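You operate a simulated robot arm through the tools that you are given. There is no shell and no other tool.

You run a simulated robot arm. Do the job below in one go: nothing can be reset, and whatever is moved stays where it is left.

## Task
Set the controls near the small bench top. At the end: the tension dial one is turned to mark 1; the pressure screw is turned to firm; the tension dial two is turned to mark 4; the tension dial three is turned to mark 2; whatever was shut is shut again. Leave all else as you found it, and nothing knocked over.

Only the result counts: the job must be done as asked and must still hold three seconds after the hand-in. Knocking over, shifting, dropping, spilling or breaking anything else fails it.

## Robot
A 7-joint arm with a two-finger gripper, fixed in place. Base frame: the origin is at the foot of the arm, x ahead of it, y to its left, z up. Readings come in mm, rad, newtons and seconds.
With the tool pointing down near the work surface it reaches from about 100 to 500 mm from the base axis. Its first joint turns from -2.897 to 2.897 rad. Payload 1.2 kg.
The tool frame sits at the grasp point between the pads (the TCP): z along the fingers, y along the line on which they close. The tips reach 22 mm beyond it. The gripper opens to 92 mm; its body begins 65 mm behind the TCP.
Orientation is told as [roll, pitch, yaw] about the base's x, y, z axes, in that order, counted from this pose: with the fingers straight down and closing along the base's y, the tool's x points along the base's -x, its y along +y and its z along -z.

## Interface
- The arm moves only by the tool step_arm. Its argument "plan" is a list of rows, each a list of 2 entries, a list of its own where there are three numbers: the shift along the base's x, y, z in cm, then the turn, a rotation vector about the base's x, y, z in rad. In form: [[[x, y, z], [wx, wy, wz]], ...]. A call has 1 to 20 rows; each row is the pose to reach, as a shift and turn from the pose commanded when the call began. "gripper" is the finger opening in cm, from 0 to 9.2, set as the call begins (left out, the last holds). Each row takes 0.2 s and may step no farther than 50 mm and 0.15 rad from the row before; otherwise, or with a gripper value out of range, the whole call is refused. A pose out of reach is approached as far as the arm can. The call stops where the force on the tool passes 40 N (or 10 N more than at its start, if that is more) or the arm is blocked; 0.2 s more then pass. The fingers move at their own pace (about 143.6 mm/s each) and stop on an object; they squeeze with about 21 N. The grip force told is the motor's: it shows also when the fingers shut on nothing. Time passes only in rows, and 0.2 s behind the last, so rows that repeat a pose let the fingers close. The reply holds the time, the measured pose of the TCP, the force on the tool along the base axes, the opening and the grip force, in the units named above and with some noise, with the torque about the TCP (base axes, N m) and any sound that the robot's microphone picked up, and new pictures: "views" is both (left out), scene, wrist or none.
- Cameras (640 x 400 px; columns grow to the right, rows downward): "scene" is fixed at [49, 650.9, 1031.6]; the picture's right is [-0.78, -0.62, 0.00], its down [-0.40, 0.51, -0.76] and it looks along [0.47, -0.59, -0.65] (base axes); focal length 348 px, centre (320, 200). "wrist" rides on the gripper at [71, 19, -102] in the tool frame; the picture's right is [-0.26, 0.96, 0.00], its down [-0.75, -0.20, -0.62] and it looks along [-0.60, -0.16, 0.78] (tool axes); focal length 280 px, centre (320, 200). There is no depth. A picture from a camera that has moved, and an enlarged one, comes with that camera's place and axes in the base frame and with its lens.
- close_up(camera, box): a new picture of the part [left, top, right, bottom] of that camera's present view, enlarged. The clock stands still meanwhile.
- job_done(): hands the job in; it is judged then, once.

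Nothing tells you positions but the pictures and the camera data. Unless the task says otherwise, let go and move clear before handing in.

The tools are called after "Emit:" as name(argument=value, ...) on one line, values as JSON. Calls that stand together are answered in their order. step_arm: Moves the arm, as the interface text tells. Its arguments: {"type":"object","properties":{"plan":{"type":"array"},"gripper":{"type":"number"},"views":{"type":"string","enum":["both","scene","wrist","none"]}},"required":["plan"]} The other tools are called the same way: close_up (camera, box) takes an enlarged picture of a part of a camera's view; job_done () hands the job in.

At the start:

```text
t: 0.0
tool_pos: [257.7, 87.4, 517.6]
ee_rot: [0.0, 0.001, 0.0]
force: [-0.1, 0.2, 0.1]
ft_torque: [0.0, 0.01, 0.03]
gripper_width: 92.2
gripper_force: 0.1
```

scene: 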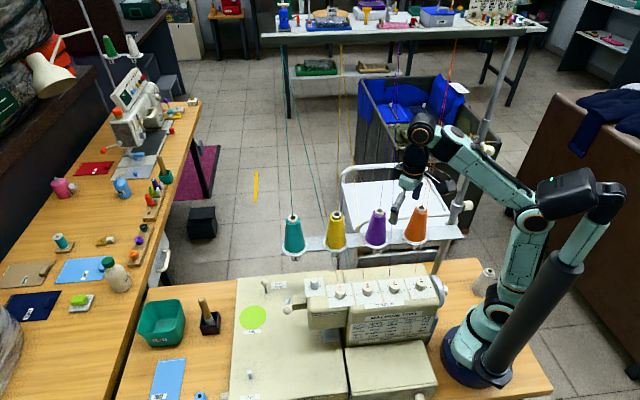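
wrist: 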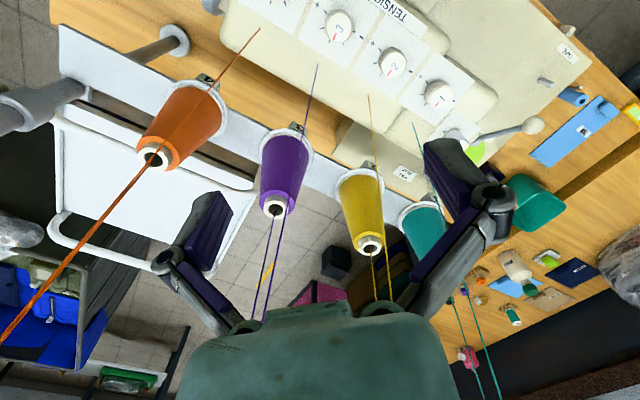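

I see a serger-type sewing machine on a bench with numbered tension dials on top, thread cones behind, and the arm at the right. I'll take enlarged pictures to read the controls before moving.

Emit:
close_up(camera="scene", box=[220, 250, 460, 400])

Emit:
close_up(camera="scene", box=[290, 260, 450, 360])

Emit:
close_up(camera="wrist", box=[200, 0, 600, 250])

```text
2.67 times, centred on (340, 325) of scene
camera zoom: at [49.0, 650.9, 1031.6], right [-0.78, -0.62, 0.0], down [-0.4, 0.51, -0.76], along [0.47, -0.59, -0.65], focal length 929 px, centre (267, -133)
```

zoom: 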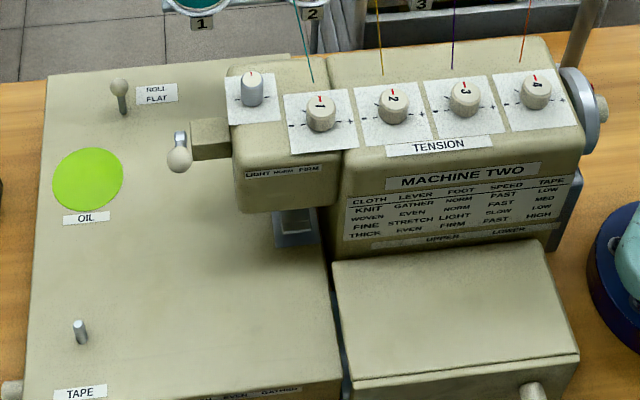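

```text
4.00 times, centred on (370, 310) of scene
camera zoom: at [49.0, 650.9, 1031.6], right [-0.78, -0.62, 0.0], down [-0.4, 0.51, -0.76], along [0.47, -0.59, -0.65], focal length 1394 px, centre (120, -240)
```

zoom: 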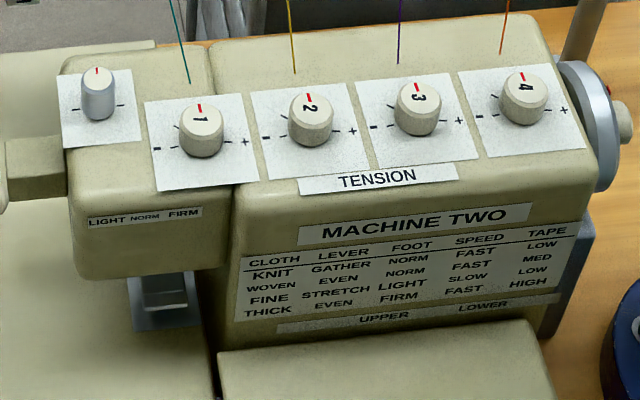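

```text
1.60 times, centred on (400, 125) of wrist
camera zoom: at [186.7, 108.2, 618.6], right [0.26, 0.96, 0.0], down [0.75, -0.2, 0.62], along [0.6, -0.16, -0.78], focal length 449 px, centre (192, 320)
```

zoom: 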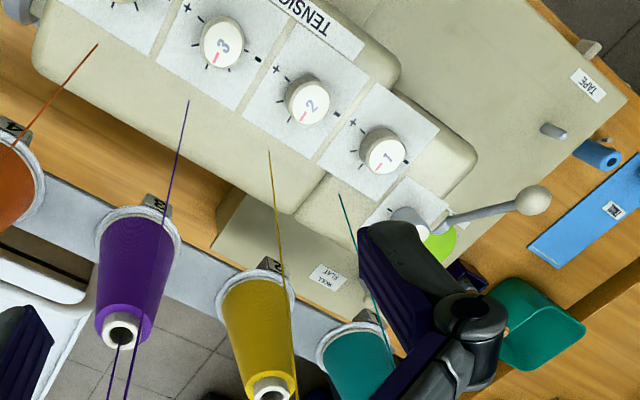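

The dials stand on top of "MACHINE TWO", with the pressure screw to the left of dial 1. I estimate dial 1 at about (332, 216, 285); next I'll read the tick marks at higher magnification.

Emit:
close_up(camera="scene", box=[300, 270, 380, 320])

Emit:
close_up(camera="scene", box=[370, 265, 450, 315])

Emit:
close_up(camera="wrist", box=[290, 0, 482, 120])

Emit:
close_up(camera="scene", box=[220, 320, 460, 400])

Emit:
close_up(camera="scene", box=[120, 280, 300, 400])

Emit:
close_up(camera="scene", box=[260, 190, 500, 300])

```text
8.00 times, centred on (340, 295) of scene
camera zoom: at [49.0, 650.9, 1031.6], right [-0.78, -0.62, 0.0], down [-0.4, 0.51, -0.76], along [0.47, -0.59, -0.65], focal length 2788 px, centre (160, -560)
```

zoom: 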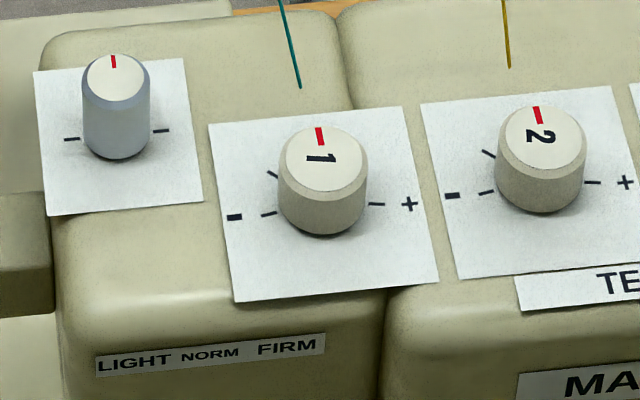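

```text
8.00 times, centred on (410, 290) of scene
camera zoom: at [49.0, 650.9, 1031.6], right [-0.78, -0.62, 0.0], down [-0.4, 0.51, -0.76], along [0.47, -0.59, -0.65], focal length 2788 px, centre (-400, -520)
```

zoom: 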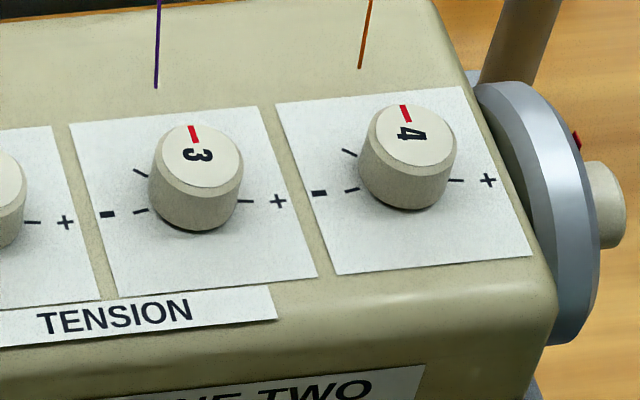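

```text
3.33 times, centred on (386, 60) of wrist
camera zoom: at [186.7, 108.2, 618.6], right [0.26, 0.96, 0.0], down [0.75, -0.2, 0.62], along [0.6, -0.16, -0.78], focal length 935 px, centre (100, 667)
```

zoom: 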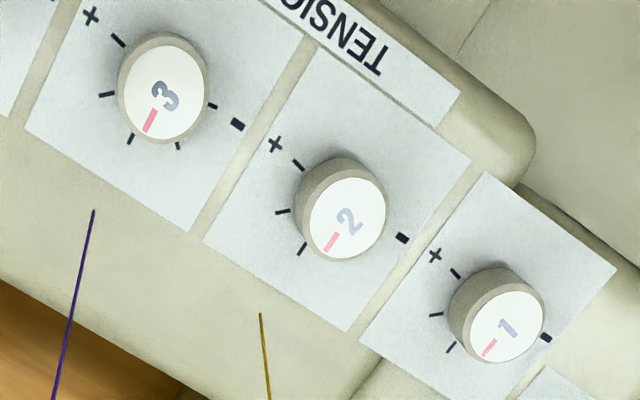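

```text
2.67 times, centred on (340, 360) of scene
camera zoom: at [49.0, 650.9, 1031.6], right [-0.78, -0.62, 0.0], down [-0.4, 0.51, -0.76], along [0.47, -0.59, -0.65], focal length 929 px, centre (267, -227)
```

zoom: 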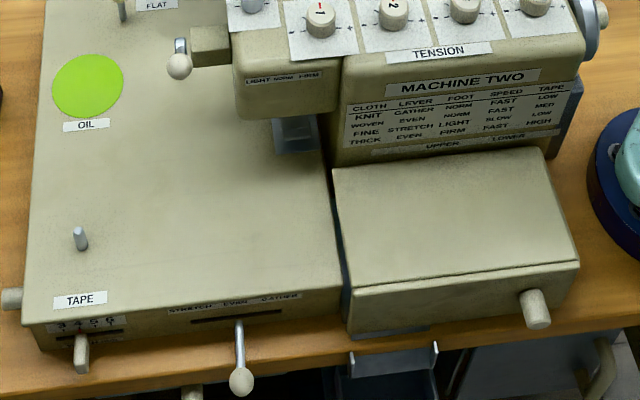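

```text
3.33 times, centred on (210, 340) of scene
camera zoom: at [49.0, 650.9, 1031.6], right [-0.78, -0.62, 0.0], down [-0.4, 0.51, -0.76], along [0.47, -0.59, -0.65], focal length 1162 px, centre (687, -267)
```

zoom: 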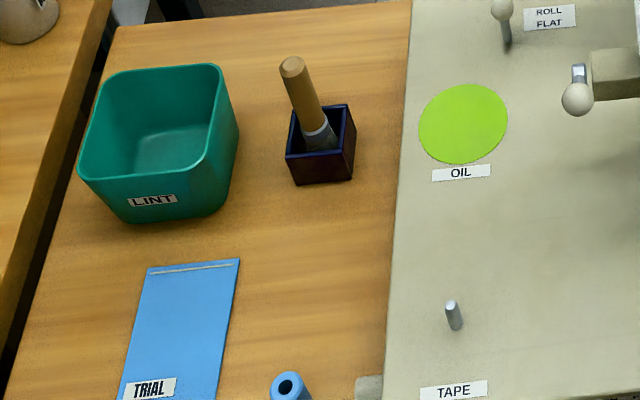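

```text
2.67 times, centred on (380, 245) of scene
camera zoom: at [49.0, 650.9, 1031.6], right [-0.78, -0.62, 0.0], down [-0.4, 0.51, -0.76], along [0.47, -0.59, -0.65], focal length 929 px, centre (160, 80)
```

zoom: 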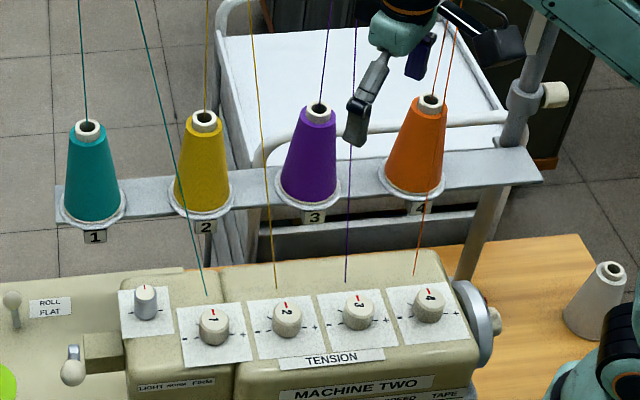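

The pointers on all four dials appear to sit at the middle of five ticks (− on the left, + on the right). I'll move the wrist camera to a better view over the dials and the screw.

Emit:
step_arm(plan=[[[-2.7, 2.6, -0.9], [0, 0, 0]], [[-5.4, 5.2, -1.8], [0, 0, 0]], [[-8.1, 7.8, -2.7], [0, 0, 0]], [[-10.8, 10.3, -3.5], [0, 0, 0]], [[-10.8, 10.3, -3.5], [0, 0, 0]]])

```text
t: 1.2
tool_pos: [147.2, 188.2, 484.6]
ee_rot: [0.0, -0.001, -0.002]
force: [-1.1, 0.0, -1.1]
ft_torque: [0.02, 0.0, -0.03]
gripper_width: 92.2
gripper_force: 0.0
camera wrist: at [76.3, 208.0, 584.1], right [0.26, 0.96, 0.0], down [0.75, -0.21, 0.62], along [0.6, -0.16, -0.78], focal length 280 px, centre (320, 200)
```

scene: 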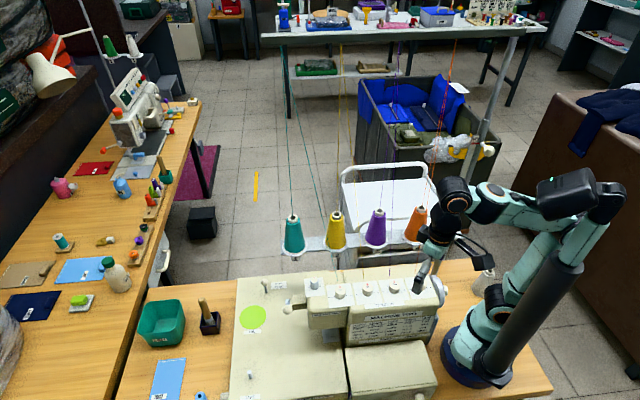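
wrist: 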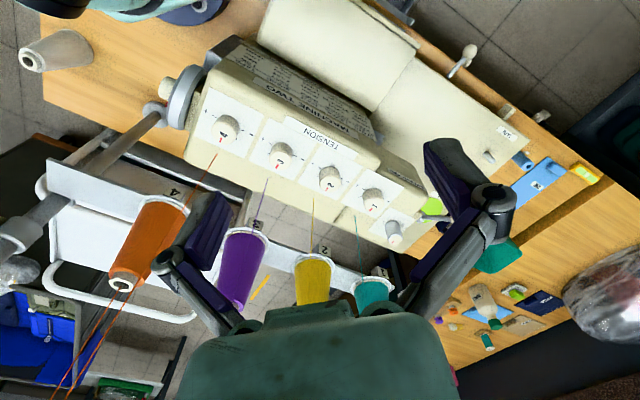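

Emit:
close_up(camera="wrist", box=[240, 120, 368, 200])

Emit:
close_up(camera="wrist", box=[310, 165, 438, 245])

Emit:
close_up(camera="wrist", box=[180, 80, 440, 242])

```text
5.00 times, centred on (304, 160) of wrist
camera zoom: at [76.3, 208.0, 584.1], right [0.26, 0.96, 0.0], down [0.75, -0.21, 0.62], along [0.6, -0.16, -0.78], focal length 1402 px, centre (400, 400)
```

zoom: 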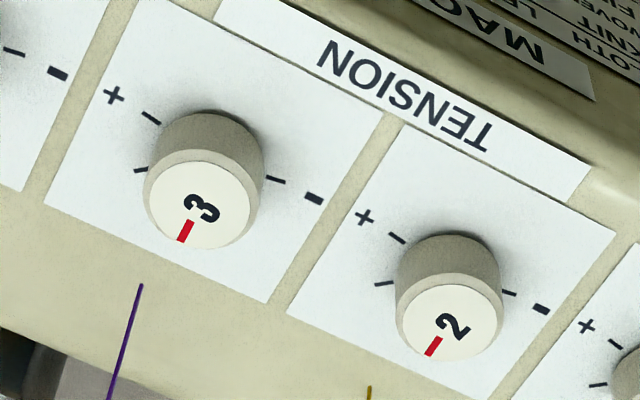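

```text
5.00 times, centred on (374, 205) of wrist
camera zoom: at [76.3, 208.0, 584.1], right [0.26, 0.96, 0.0], down [0.75, -0.21, 0.62], along [0.6, -0.16, -0.78], focal length 1402 px, centre (50, 175)
```

zoom: 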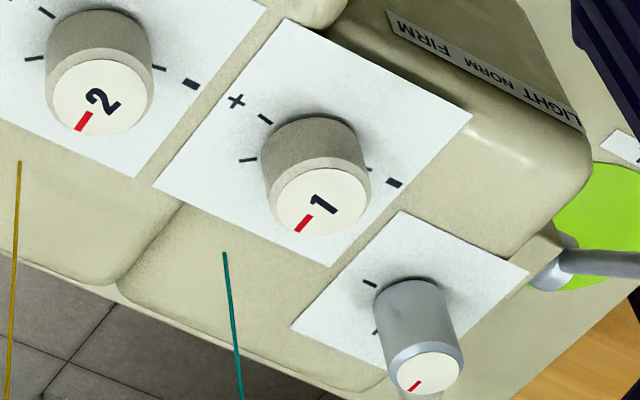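

```text
2.46 times, centred on (310, 161) of wrist
camera zoom: at [76.3, 208.0, 584.1], right [0.26, 0.96, 0.0], down [0.75, -0.21, 0.62], along [0.6, -0.16, -0.78], focal length 690 px, centre (345, 296)
```

zoom: 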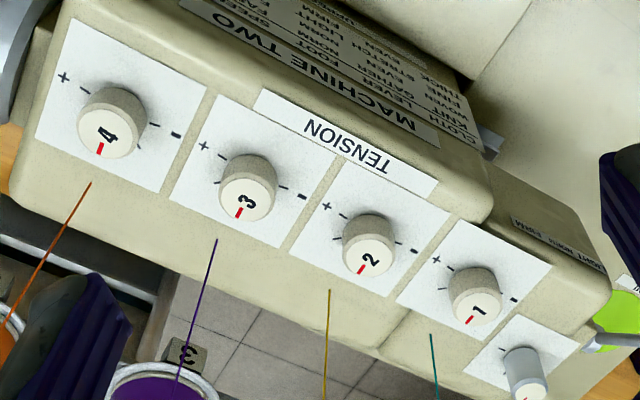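

Stereo from the two views puts the knob tops at dial 1 (328, 217, 291), dial 2 (280, 167, 290), dial 3 (230, 116, 290) and the screw (396, 238, 297), with the card plane at z≈267.5. The ticks are about 48.6° apart from "−" (mark 1) to "+" (mark 5), and all pointers are at mark 3. I'll go above dial 3 with the fingers lined up along the dial row.

Emit:
step_arm(plan=[[[1.2, -1.1, -1.2], [0, 0, -0.15]], [[2.3, -2.1, -2.4], [0, 0, -0.3]], [[3.5, -3.2, -3.5], [0, 0, -0.45]], [[4.6, -4.2, -4.7], [0, 0, -0.6]], [[5.8, -5.3, -5.9], [0, 0, -0.75]], [[6.9, -6.4, -7.1], [0, 0, -0.9]], [[8.1, -7.4, -8.3], [0, 0, -1.05]], [[8.1, -7.4, -8.3], [0, 0, -1.05]], [[8.1, -7.4, -8.3], [0, 0, -1.05]]], gripper=5.0)

```text
t: 3.2
tool_pos: [231.3, 114.3, 401.0]
ee_rot: [0.0, 0.0, -1.051]
force: [-0.1, 0.2, 0.4]
ft_torque: [0.0, 0.02, 0.01]
gripper_width: 50.0
gripper_force: 0.2
camera wrist: at [212.6, 187.1, 502.3], right [0.97, 0.25, 0.0], down [0.2, -0.76, 0.62], along [0.16, -0.6, -0.78], focal length 280 px, centre (320, 200)
```

scene: 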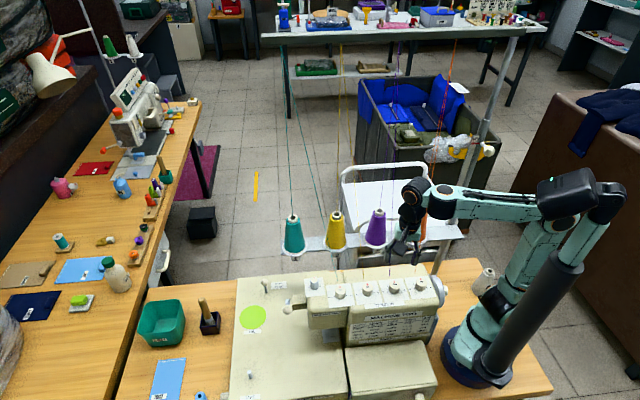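
wrist: 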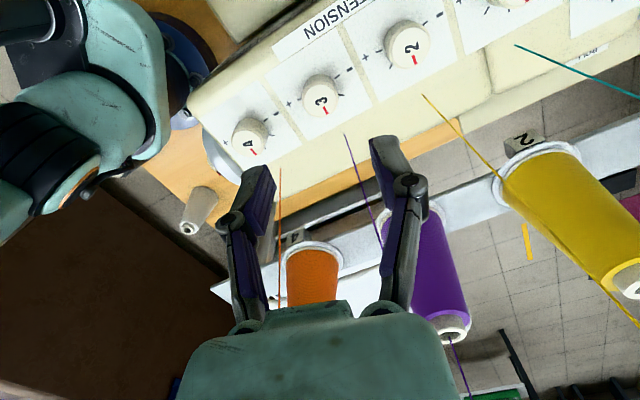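

The arm is above dial 3. I'll zoom in to check the lateral alignment before going down.

Emit:
close_up(camera="wrist", box=[220, 20, 460, 170])

Emit:
close_up(camera="scene", box=[350, 200, 478, 300])

```text
2.67 times, centred on (340, 95) of wrist
camera zoom: at [212.6, 187.1, 502.3], right [0.97, 0.25, 0.0], down [0.2, -0.76, 0.62], along [0.16, -0.6, -0.78], focal length 748 px, centre (267, 480)
```

zoom: 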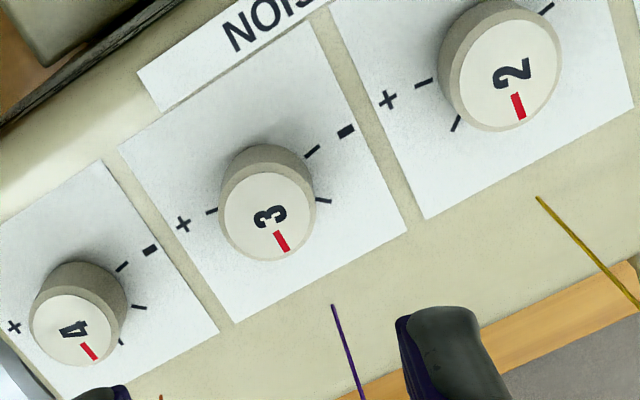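

```text
4.00 times, centred on (414, 250) of scene
camera zoom: at [49.0, 650.9, 1031.6], right [-0.78, -0.62, 0.0], down [-0.4, 0.51, -0.76], along [0.47, -0.59, -0.65], focal length 1394 px, centre (-56, 0)
```

zoom: 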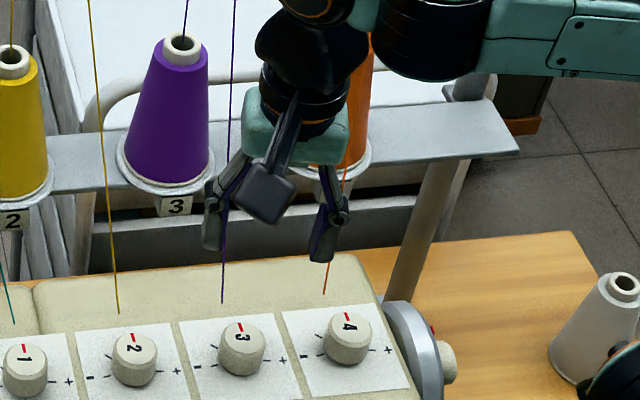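

The wrist view confirms dial 3's centre at about (231, 116.5), right under the tool. I'll go straight down to z≈294, which keeps the tips about 4 mm above the card.

Emit:
step_arm(plan=[[[0, 0, -2.5], [0, 0, 0]], [[0, 0, -5.0], [0, 0, 0]], [[0, 0, -7.5], [0, 0, 0]], [[0, 0, -9.2], [0, 0, 0]], [[0, 0, -10.5], [0, 0, 0]], [[0, 0, -10.5], [0, 0, 0]]])

```text
t: 4.6
tool_pos: [229.0, 117.4, 295.3]
ee_rot: [-0.001, 0.0, -1.051]
force: [-0.3, 0.5, -0.2]
ft_torque: [0.0, -0.02, -0.02]
gripper_width: 50.0
gripper_force: 0.1
camera wrist: at [211.2, 188.9, 396.7], right [0.97, 0.25, 0.0], down [0.2, -0.76, 0.62], along [0.16, -0.6, -0.78], focal length 280 px, centre (320, 200)
```

scene: 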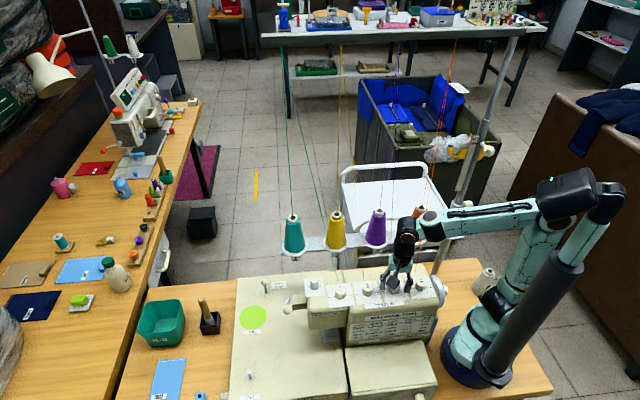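
wrist: 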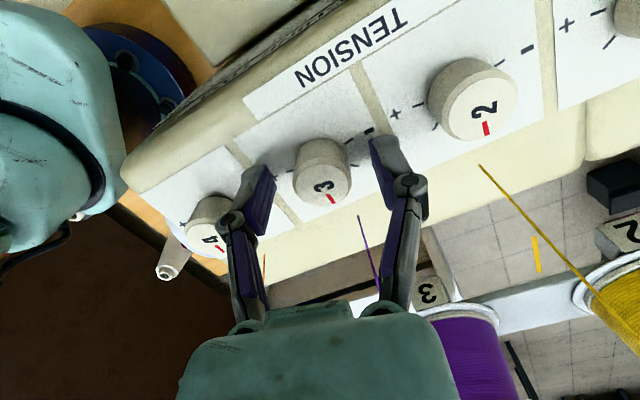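

Emit:
close_up(camera="wrist", box=[180, 100, 460, 275])

Emit:
close_up(camera="scene", box=[355, 245, 455, 310])

```text
2.29 times, centred on (320, 188) of wrist
camera zoom: at [211.2, 188.9, 396.7], right [0.97, 0.25, 0.0], down [0.2, -0.76, 0.62], along [0.16, -0.6, -0.78], focal length 641 px, centre (320, 229)
```

zoom: 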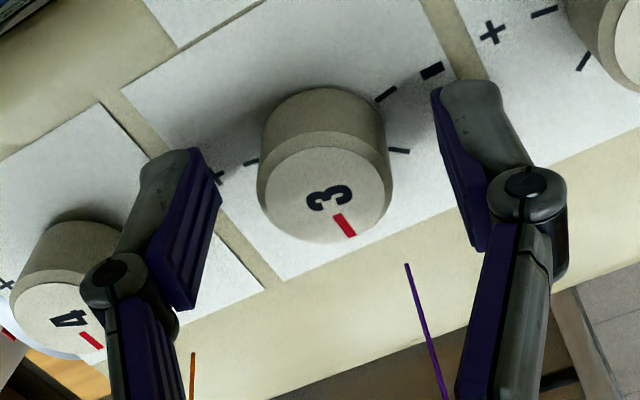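

```text
6.15 times, centred on (405, 278) of scene
camera zoom: at [49.0, 650.9, 1031.6], right [-0.78, -0.62, 0.0], down [-0.4, 0.51, -0.76], along [0.47, -0.59, -0.65], focal length 2144 px, centre (-203, -277)
```

zoom: 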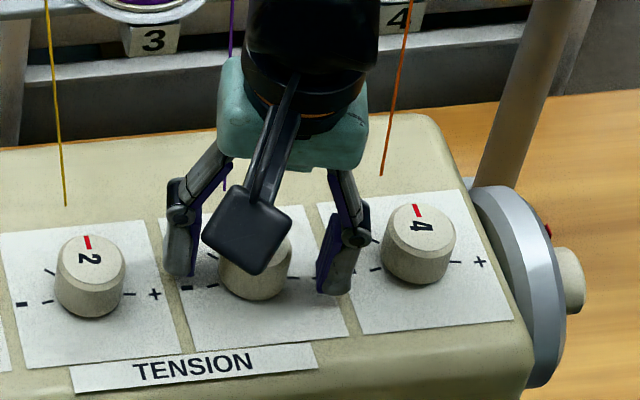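

The TCP projects onto the knob centre to within 1 mm and the fingers are clear of dials 2 and 4. I'll close on dial 3 and check the grip before turning.

Emit:
step_arm(plan=[[[0, 0, 0], [0, 0, 0]], [[0, 0, 0], [0, 0, 0]], [[0, 0, 0], [0, 0, 0]]], gripper=1.5, views="wrist")

```text
t: 5.4
tool_pos: [229.1, 117.7, 296.5]
ee_rot: [0.002, -0.001, -1.05]
force: [3.0, 0.8, 9.8]
ft_torque: [0.08, -0.05, 0.03]
gripper_width: 27.5
gripper_force: 27.7
camera wrist: at [211.3, 189.0, 397.2], right [0.97, 0.25, 0.0], down [0.2, -0.76, 0.62], along [0.16, -0.6, -0.78], focal length 280 px, centre (320, 200)
```

wrist: 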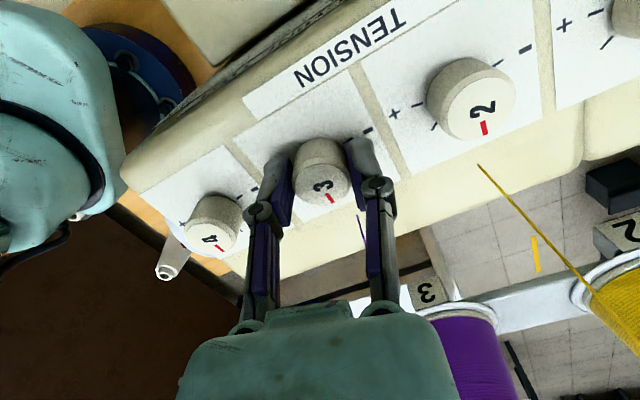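

I have a grip at 27.5 mm, but there is about 10 N of upward force, so the tips probably touch the card as the fingers close. I'll open, lift 3 mm and close again.

Emit:
step_arm(plan=[[[0, 0, 0], [0, 0, 0]], [[0, 0, 0.3], [0, 0, 0]], [[0, 0, 0.3], [0, 0, 0]]], gripper=4.5, views="none")

Emit:
step_arm(plan=[[[0, 0, 0], [0, 0, 0]], [[0, 0, 0], [0, 0, 0]], [[0, 0, 0], [0, 0, 0]]], gripper=1.5, views="none")

```text
t: 6.2
tool_pos: [229.1, 118.2, 299.1]
ee_rot: [0.0, -0.001, -1.05]
force: [-0.7, 0.0, 0.8]
ft_torque: [-0.03, 0.03, 0.0]
gripper_width: 45.0
gripper_force: 0.0
```

```text
t: 7.0
tool_pos: [229.9, 118.1, 299.0]
ee_rot: [0.002, 0.0, -1.05]
force: [-3.7, -2.7, 13.8]
ft_torque: [-0.02, 0.03, -0.01]
gripper_width: 27.6
gripper_force: 28.1
```

The upward force remains, so it comes from squeezing the slightly tapered knob and not from the tips touching the card. I'll start turning dial 3 gently toward mark 2 (counterclockwise from above) and watch.

Emit:
step_arm(plan=[[[0, 0, 0], [0, 0, 0.1]], [[0, 0, 0], [0, 0, 0.2]], [[0, 0, 0], [0, 0, 0.3]]], views="wrist")

```text
t: 7.8
tool_pos: [229.2, 118.0, 299.3]
ee_rot: [-0.001, 0.004, -0.746]
force: [-18.8, -1.8, 21.2]
ft_torque: [-0.15, 0.41, -0.07]
gripper_width: 27.5
gripper_force: 27.9
camera wrist: at [190.9, 180.2, 398.8], right [0.85, 0.53, 0.0], down [0.41, -0.66, 0.62], along [0.33, -0.53, -0.78], focal length 280 px, centre (320, 200)
```

wrist: 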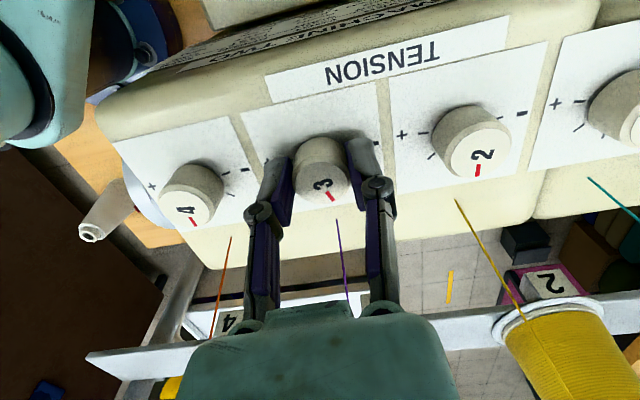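

The knob turns with the gripper. A side force is building up, so I'll ease the commanded centre by about 1.5 mm and keep turning.

Emit:
step_arm(plan=[[[-0.15, 0, 0.15], [0, 0, 0.0]], [[-0.15, 0, 0.15], [0, 0, 0.1]], [[-0.15, 0, 0.15], [0, 0, 0.2]], [[-0.15, 0, 0.15], [0, 0, 0.3]]], views="wrist")

```text
t: 8.8
tool_pos: [228.3, 117.5, 299.3]
ee_rot: [0.0, 0.001, -0.454]
force: [7.4, -9.0, -26.7]
ft_torque: [-0.25, -0.29, -0.04]
gripper_width: 27.1
gripper_force: 27.9
camera wrist: at [173.9, 165.7, 399.6], right [0.66, 0.75, 0.0], down [0.59, -0.51, 0.62], along [0.47, -0.41, -0.78], focal length 280 px, centre (320, 200)
```

wrist: 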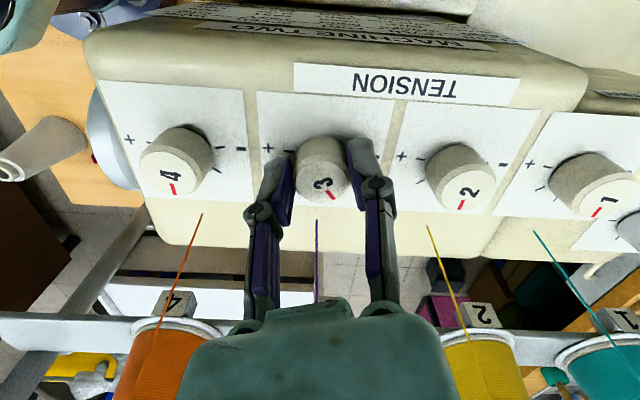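

Stiffness works out to about 20–30 N/mm, so small corrections are enough. I'll turn the remaining 0.25 rad with the forces trimmed.

Emit:
step_arm(plan=[[[0.03, -0.04, -0.08], [0, 0, 0.0]], [[0.03, -0.04, -0.08], [0, 0, 0.09]], [[0.03, -0.04, -0.08], [0, 0, 0.17]], [[0.03, -0.04, -0.08], [0, 0, 0.25]], [[0.03, -0.04, -0.08], [0, 0, 0.25]]], views="wrist")

```text
t: 10.0
tool_pos: [229.1, 115.8, 299.3]
ee_rot: [-0.005, 0.004, -0.207]
force: [-1.3, -4.0, 1.3]
ft_torque: [-0.14, -0.27, -0.03]
gripper_width: 27.3
gripper_force: 27.9
stopped in row 5: the force on the tool passed its limit at 41 N (the readings are from after the stop); the commanded pose is now the measured one
camera wrist: at [164.0, 150.4, 399.7], right [0.45, 0.89, 0.0], down [0.7, -0.35, 0.62], along [0.55, -0.29, -0.78], focal length 280 px, centre (320, 200)
```

wrist: 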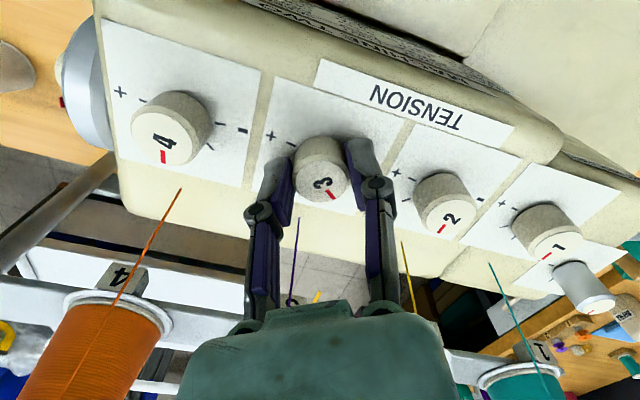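

The rotation is nearly complete (0.843 rad) and a force limit stopped the last row. I'll zoom in on the pointer before releasing.

Emit:
close_up(camera="wrist", box=[240, 80, 400, 180])

Emit:
close_up(camera="scene", box=[355, 255, 435, 305])

```text
4.00 times, centred on (320, 130) of wrist
camera zoom: at [164.0, 150.4, 399.7], right [0.45, 0.89, 0.0], down [0.7, -0.35, 0.62], along [0.55, -0.29, -0.78], focal length 1122 px, centre (320, 480)
```

zoom: 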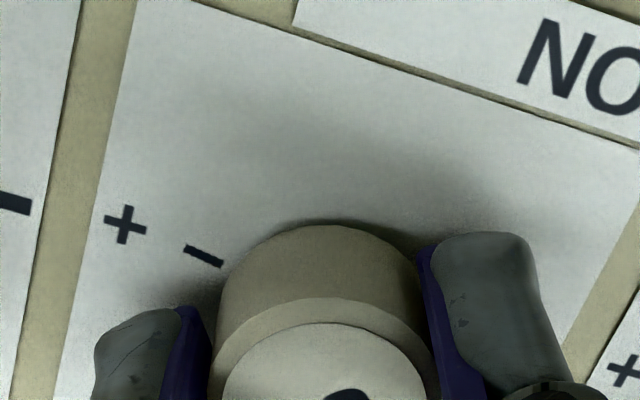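

```text
8.00 times, centred on (395, 280) of scene
camera zoom: at [49.0, 650.9, 1031.6], right [-0.78, -0.62, 0.0], down [-0.4, 0.51, -0.76], along [0.47, -0.59, -0.65], focal length 2788 px, centre (-280, -440)
```

zoom: 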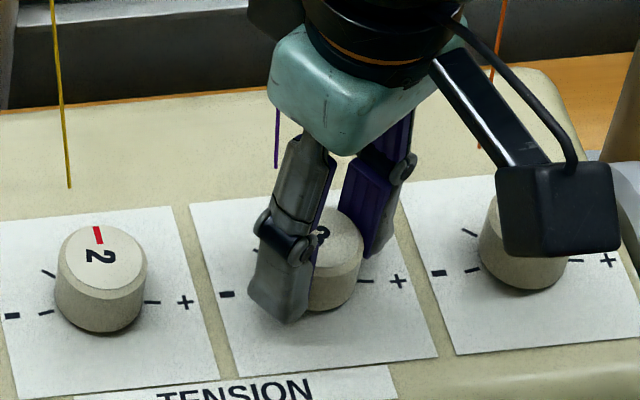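

Now I'll open the gripper and raise the hand clear to look at dial 3's pointer.

Emit:
step_arm(plan=[[[0, 0, 0], [0, 0, 0]], [[0, 0, 0], [0, 0, 0]], [[0, 0, 2.5], [0, 0, 0]], [[0, 0, 5.0], [0, 0, 0]], [[0, 0, 7.5], [0, 0, 0]], [[0, 0, 10.0], [0, 0, 0]], [[0, 0, 10.0], [0, 0, 0]]], gripper=4.8)

```text
t: 11.6
tool_pos: [228.0, 117.8, 397.3]
ee_rot: [-0.003, 0.005, -0.205]
force: [0.7, 0.6, -1.4]
ft_torque: [0.01, -0.02, 0.0]
gripper_width: 48.4
gripper_force: 0.0
camera wrist: at [163.5, 152.0, 498.5], right [0.45, 0.89, 0.0], down [0.7, -0.35, 0.62], along [0.55, -0.29, -0.78], focal length 280 px, centre (320, 200)
```

scene: 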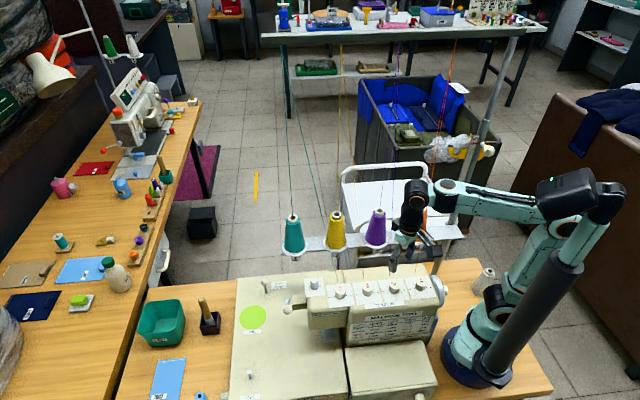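
wrist: 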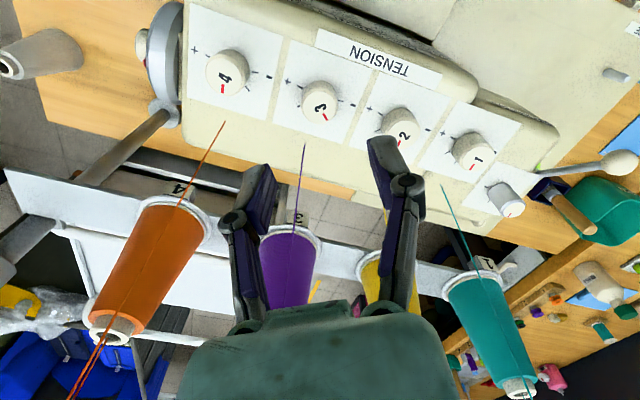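

Emit:
close_up(camera="wrist", box=[272, 60, 368, 140])

Emit:
close_up(camera="scene", box=[355, 265, 435, 315])

Emit:
close_up(camera="wrist", box=[350, 80, 510, 180])

```text
5.00 times, centred on (320, 100) of wrist
camera zoom: at [163.5, 152.0, 498.5], right [0.45, 0.89, 0.0], down [0.7, -0.35, 0.62], along [0.55, -0.29, -0.78], focal length 1402 px, centre (320, 700)
```

zoom: 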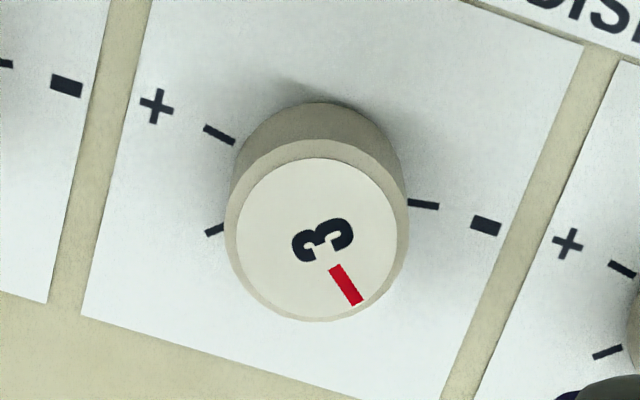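

```text
8.00 times, centred on (395, 290) of scene
camera zoom: at [49.0, 650.9, 1031.6], right [-0.78, -0.62, 0.0], down [-0.4, 0.51, -0.76], along [0.47, -0.59, -0.65], focal length 2788 px, centre (-280, -520)
```

zoom: 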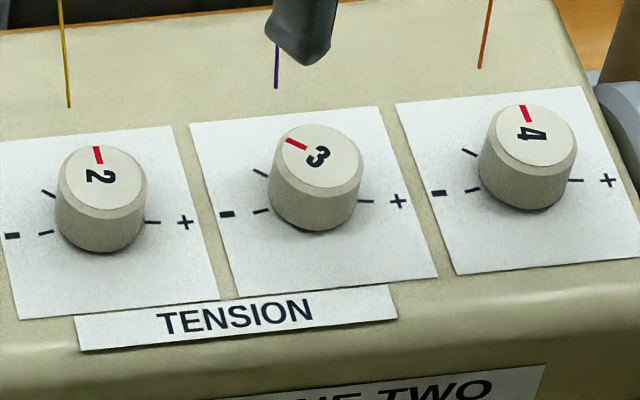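

```text
4.00 times, centred on (430, 130) of wrist
camera zoom: at [163.5, 152.0, 498.5], right [0.45, 0.89, 0.0], down [0.7, -0.35, 0.62], along [0.55, -0.29, -0.78], focal length 1122 px, centre (-120, 480)
```

zoom: 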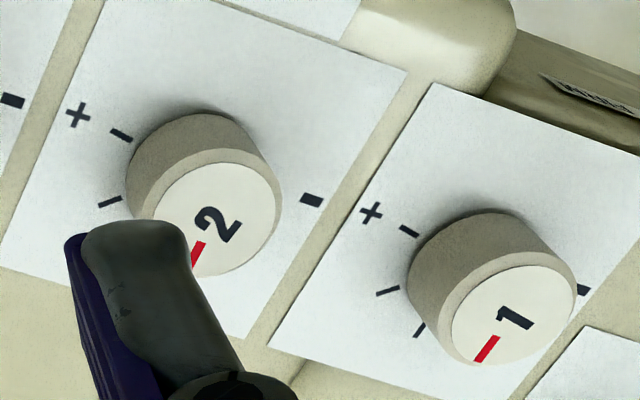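

Dial 3's pointer now reads about −48° to −49°, right on mark 2. Next is dial 2 at about (280.4, 167): I'll move over it at this height with the current yaw (−0.2 rad), which leaves room for the −0.85 rad turn to mark 4.

Emit:
step_arm(plan=[[[2.6, 2.45, 0], [0, 0, 0]], [[5.2, 4.9, 0], [0, 0, 0]], [[5.2, 4.9, -2.5], [0, 0, 0]], [[5.2, 4.9, -4.5], [0, 0, 0]], [[5.2, 4.9, -4.5], [0, 0, 0]]])

Emit:
close_up(camera="wrist", box=[240, 80, 400, 180])

```text
t: 12.8
tool_pos: [279.1, 165.4, 352.2]
ee_rot: [-0.002, 0.004, -0.204]
force: [-0.6, -0.1, -0.7]
ft_torque: [0.01, 0.02, 0.02]
gripper_width: 47.9
gripper_force: 0.1
camera wrist: at [213.9, 200.1, 452.8], right [0.45, 0.89, 0.0], down [0.7, -0.35, 0.62], along [0.55, -0.28, -0.78], focal length 280 px, centre (320, 200)
```

scene: 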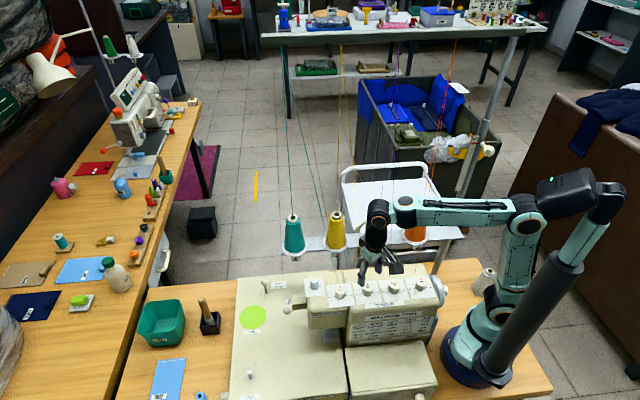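
wrist: 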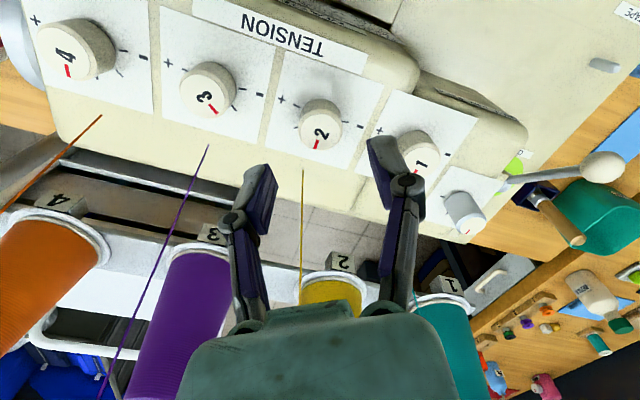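

```text
4.00 times, centred on (320, 130) of wrist
camera zoom: at [213.9, 200.1, 452.8], right [0.45, 0.89, 0.0], down [0.7, -0.35, 0.62], along [0.55, -0.28, -0.78], focal length 1122 px, centre (320, 480)
```

zoom: 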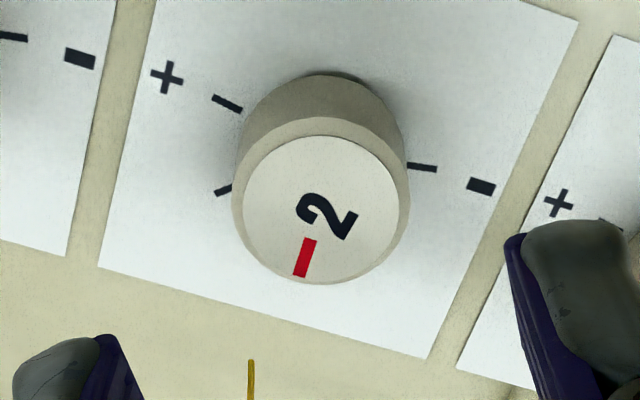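

The view shows dial 2 within about 1.5 mm of the tool axis. I'll trim 1.2 mm in x and go down to about z=297.

Emit:
step_arm(plan=[[[0.12, 0, -2.0], [0, 0, 0]], [[0.12, 0, -4.0], [0, 0, 0]], [[0.12, 0, -5.4], [0, 0, 0]], [[0.12, 0, -5.4], [0, 0, 0]]], views="wrist")

Emit:
close_up(camera="wrist", box=[180, 100, 460, 275])

Emit:
close_up(camera="scene", box=[325, 255, 425, 317])

```text
t: 13.8
tool_pos: [281.5, 163.6, 299.6]
ee_rot: [-0.005, 0.004, -0.207]
force: [0.5, 0.3, -0.2]
ft_torque: [-0.03, 0.02, -0.02]
gripper_width: 48.1
gripper_force: 0.0
camera wrist: at [217.2, 199.5, 400.9], right [0.45, 0.89, 0.0], down [0.7, -0.35, 0.62], along [0.55, -0.29, -0.78], focal length 280 px, centre (320, 200)
```

wrist: 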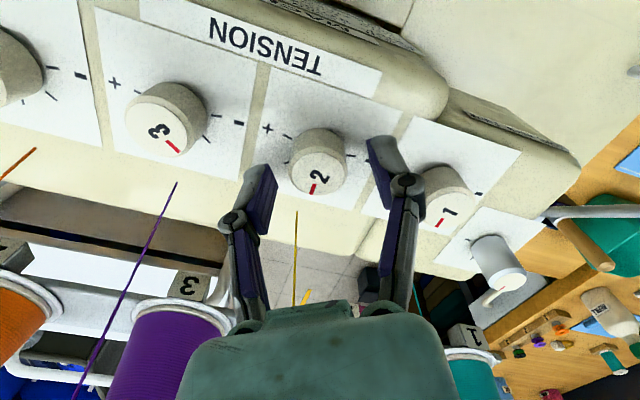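

```text
2.29 times, centred on (320, 188) of wrist
camera zoom: at [217.2, 199.5, 400.9], right [0.45, 0.89, 0.0], down [0.7, -0.35, 0.62], along [0.55, -0.29, -0.78], focal length 641 px, centre (320, 229)
```

zoom: 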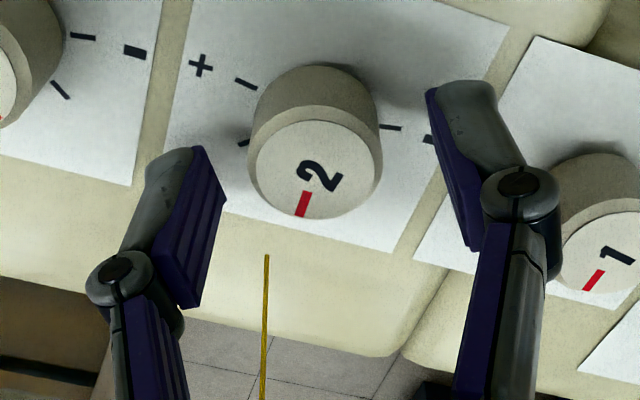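

```text
6.40 times, centred on (375, 286) of scene
camera zoom: at [49.0, 650.9, 1031.6], right [-0.78, -0.62, 0.0], down [-0.4, 0.51, -0.76], along [0.47, -0.59, -0.65], focal length 2230 px, centre (-32, -350)
```

zoom: 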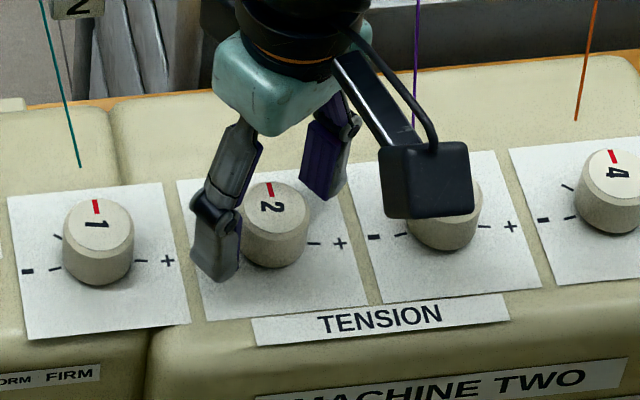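

Dial 2 is about 1 mm off in x by the view, so I'll trim that, lower 2 mm and close on the knob.

Emit:
step_arm(plan=[[[-0.1, 0.02, -0.2], [0, 0, 0]], [[-0.1, 0.02, -0.2], [0, 0, 0]]], views="none")

Emit:
step_arm(plan=[[[0, 0, 0], [0, 0, 0]], [[0, 0, 0], [0, 0, 0]], [[0, 0, 0], [0, 0, 0]]], gripper=1.5, views="wrist")

```text
t: 14.4
tool_pos: [281.2, 164.3, 297.8]
ee_rot: [-0.003, 0.001, -0.204]
force: [-0.2, 0.2, 0.8]
ft_torque: [-0.01, 0.04, -0.02]
gripper_width: 48.0
gripper_force: 0.0
```

```text
t: 15.2
tool_pos: [282.4, 164.5, 299.2]
ee_rot: [-0.002, 0.004, -0.206]
force: [-4.0, -3.5, 13.6]
ft_torque: [-0.04, 0.15, 0.02]
gripper_width: 27.1
gripper_force: 28.2
camera wrist: at [216.0, 199.1, 399.4], right [0.45, 0.89, 0.0], down [0.7, -0.35, 0.62], along [0.56, -0.28, -0.78], focal length 280 px, centre (320, 200)
```

wrist: 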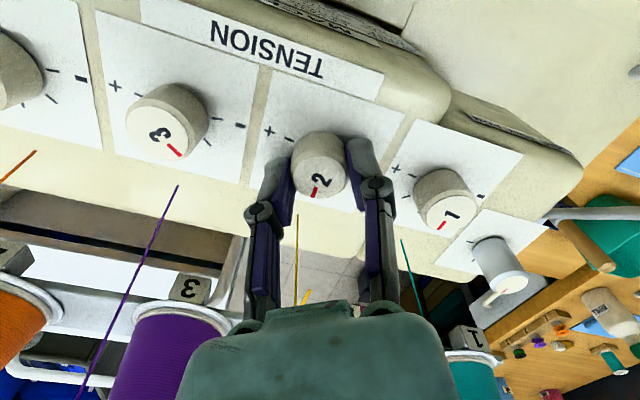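

The grip is good. I'll turn dial 2 clockwise in small steps, relieving the upward force by about 0.5 mm.

Emit:
step_arm(plan=[[[-0.02, -0.02, 0.05], [0, 0, 0]], [[-0.02, -0.02, 0.05], [0, 0, -0.1]], [[-0.02, -0.02, 0.05], [0, 0, -0.2]]], views="none")

```text
t: 16.0
tool_pos: [280.8, 164.7, 298.6]
ee_rot: [-0.004, 0.003, -0.407]
force: [-4.8, -10.0, 23.0]
ft_torque: [-0.29, 0.09, 0.01]
gripper_width: 27.0
gripper_force: 28.3
```

Emit:
step_arm(plan=[[[-0.02, -0.05, 0.07], [0, 0, 0]], [[-0.02, -0.05, 0.07], [0, 0, -0.1]], [[-0.02, -0.05, 0.07], [0, 0, -0.2]]], views="none")

```text
t: 16.8
tool_pos: [281.6, 163.6, 298.7]
ee_rot: [-0.001, 0.001, -0.607]
force: [4.1, -6.0, 10.6]
ft_torque: [0.01, 0.49, -0.01]
gripper_width: 26.9
gripper_force: 28.3
```

Emit:
step_arm(plan=[[[0.02, -0.03, 0.03], [0, 0, 0]], [[0.02, -0.03, 0.03], [0, 0, -0.1]], [[0.02, -0.03, 0.03], [0, 0, -0.2]]], views="none")

```text
t: 17.6
tool_pos: [280.6, 164.1, 297.6]
ee_rot: [-0.003, 0.004, -0.806]
force: [5.0, 2.0, -6.3]
ft_torque: [0.31, 0.35, 0.0]
gripper_width: 27.0
gripper_force: 28.6
```

Emit:
step_arm(plan=[[[0.02, 0, -0.02], [0, 0, -0.08]], [[0.02, 0, -0.02], [0, 0, -0.16]], [[0.02, 0, -0.02], [0, 0, -0.25]], [[0.02, 0, -0.02], [0, 0, -0.25]]], views="wrist")

```text
t: 18.6
tool_pos: [281.1, 164.4, 297.1]
ee_rot: [-0.005, 0.003, -1.054]
force: [-6.2, 3.3, -15.6]
ft_torque: [0.29, 0.29, 0.02]
gripper_width: 26.8
gripper_force: 28.5
camera wrist: at [263.6, 236.4, 399.3], right [0.97, 0.25, -0.01], down [0.2, -0.76, 0.62], along [0.15, -0.61, -0.78], focal length 280 px, centre (320, 200)
```

wrist: 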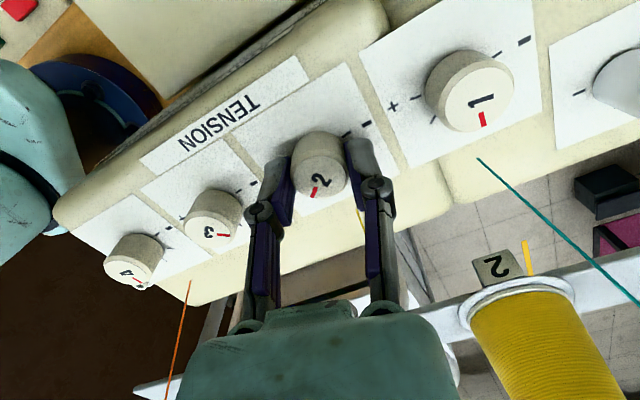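

Dial 2 has been turned 0.849 rad. I'll release, lift clear and check the pointer.

Emit:
step_arm(plan=[[[0, 0, 0], [0, 0, 0]], [[0, 0, 0], [0, 0, 0]], [[0, 0, 2.5], [0, 0, 0]], [[0, 0, 5.0], [0, 0, 0]], [[0, 0, 7.5], [0, 0, 0]], [[0, 0, 10.0], [0, 0, 0]], [[0, 0, 10.0], [0, 0, 0]]], gripper=4.8)

Emit:
close_up(camera="wrist", box=[240, 40, 400, 140])

Emit:
close_up(camera="scene", box=[330, 268, 410, 318])

Emit:
close_up(camera="wrist", box=[360, 0, 520, 100])

```text
t: 20.2
tool_pos: [280.6, 165.5, 398.7]
ee_rot: [-0.003, 0.004, -1.058]
force: [0.5, 0.8, 0.4]
ft_torque: [0.02, -0.02, -0.01]
gripper_width: 48.1
gripper_force: 0.0
camera wrist: at [263.2, 237.2, 499.9], right [0.97, 0.25, 0.0], down [0.2, -0.76, 0.62], along [0.15, -0.6, -0.78], focal length 280 px, centre (320, 200)
```

scene: 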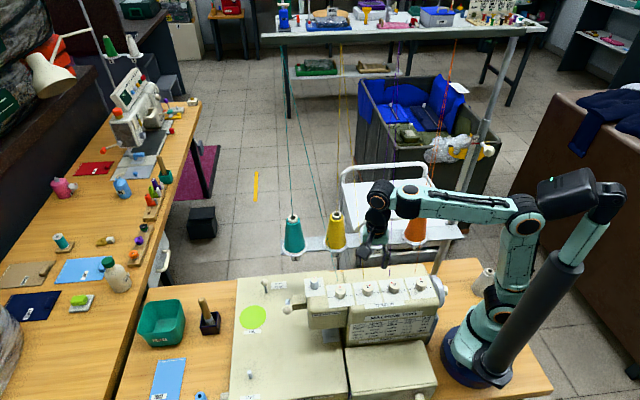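
wrist: 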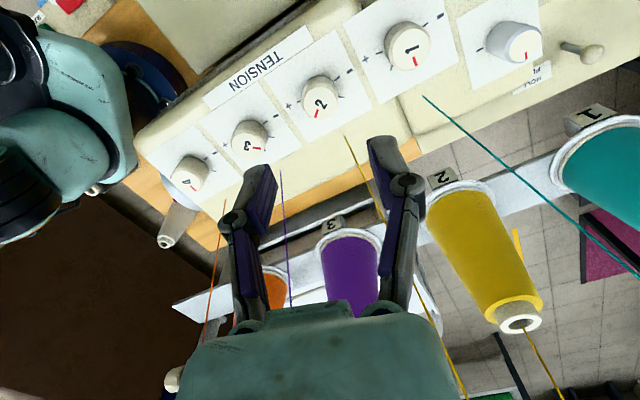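

```text
4.00 times, centred on (320, 90) of wrist
camera zoom: at [263.2, 237.2, 499.9], right [0.97, 0.25, 0.0], down [0.2, -0.76, 0.62], along [0.15, -0.6, -0.78], focal length 1122 px, centre (320, 640)
```

zoom: 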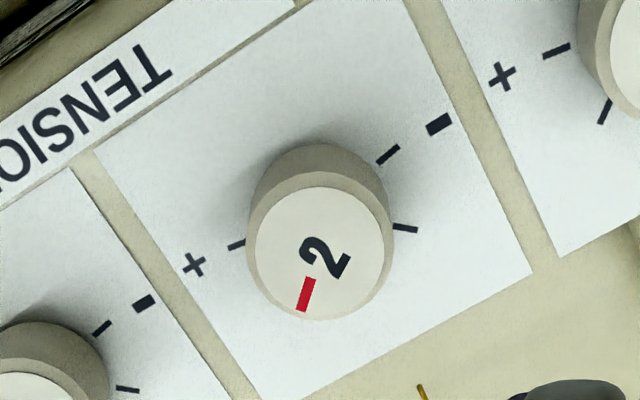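

```text
8.00 times, centred on (370, 293) of scene
camera zoom: at [49.0, 650.9, 1031.6], right [-0.78, -0.62, 0.0], down [-0.4, 0.51, -0.76], along [0.47, -0.59, -0.65], focal length 2788 px, centre (-80, -544)
```

zoom: 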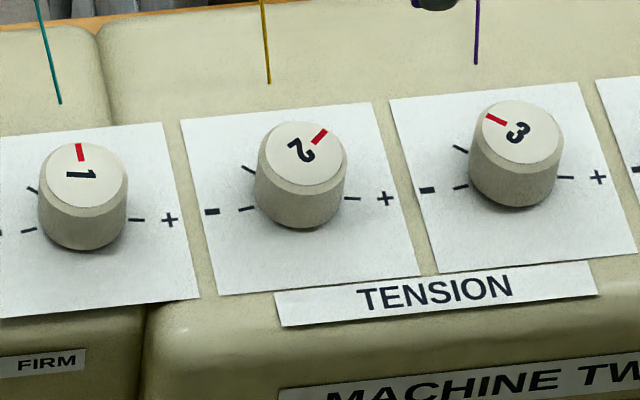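

```text
4.00 times, centred on (440, 50) of wrist
camera zoom: at [263.2, 237.2, 499.9], right [0.97, 0.25, 0.0], down [0.2, -0.76, 0.62], along [0.15, -0.6, -0.78], focal length 1122 px, centre (-160, 800)
```

zoom: 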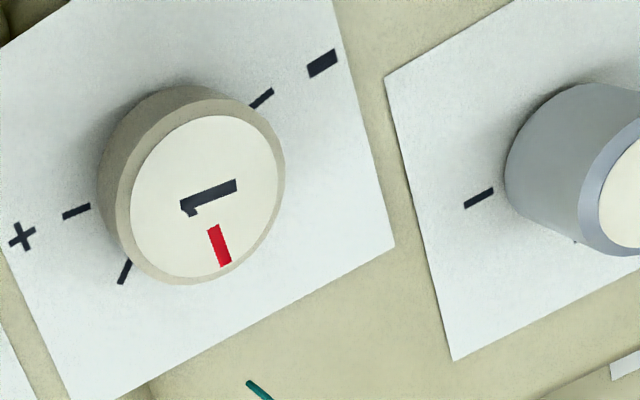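

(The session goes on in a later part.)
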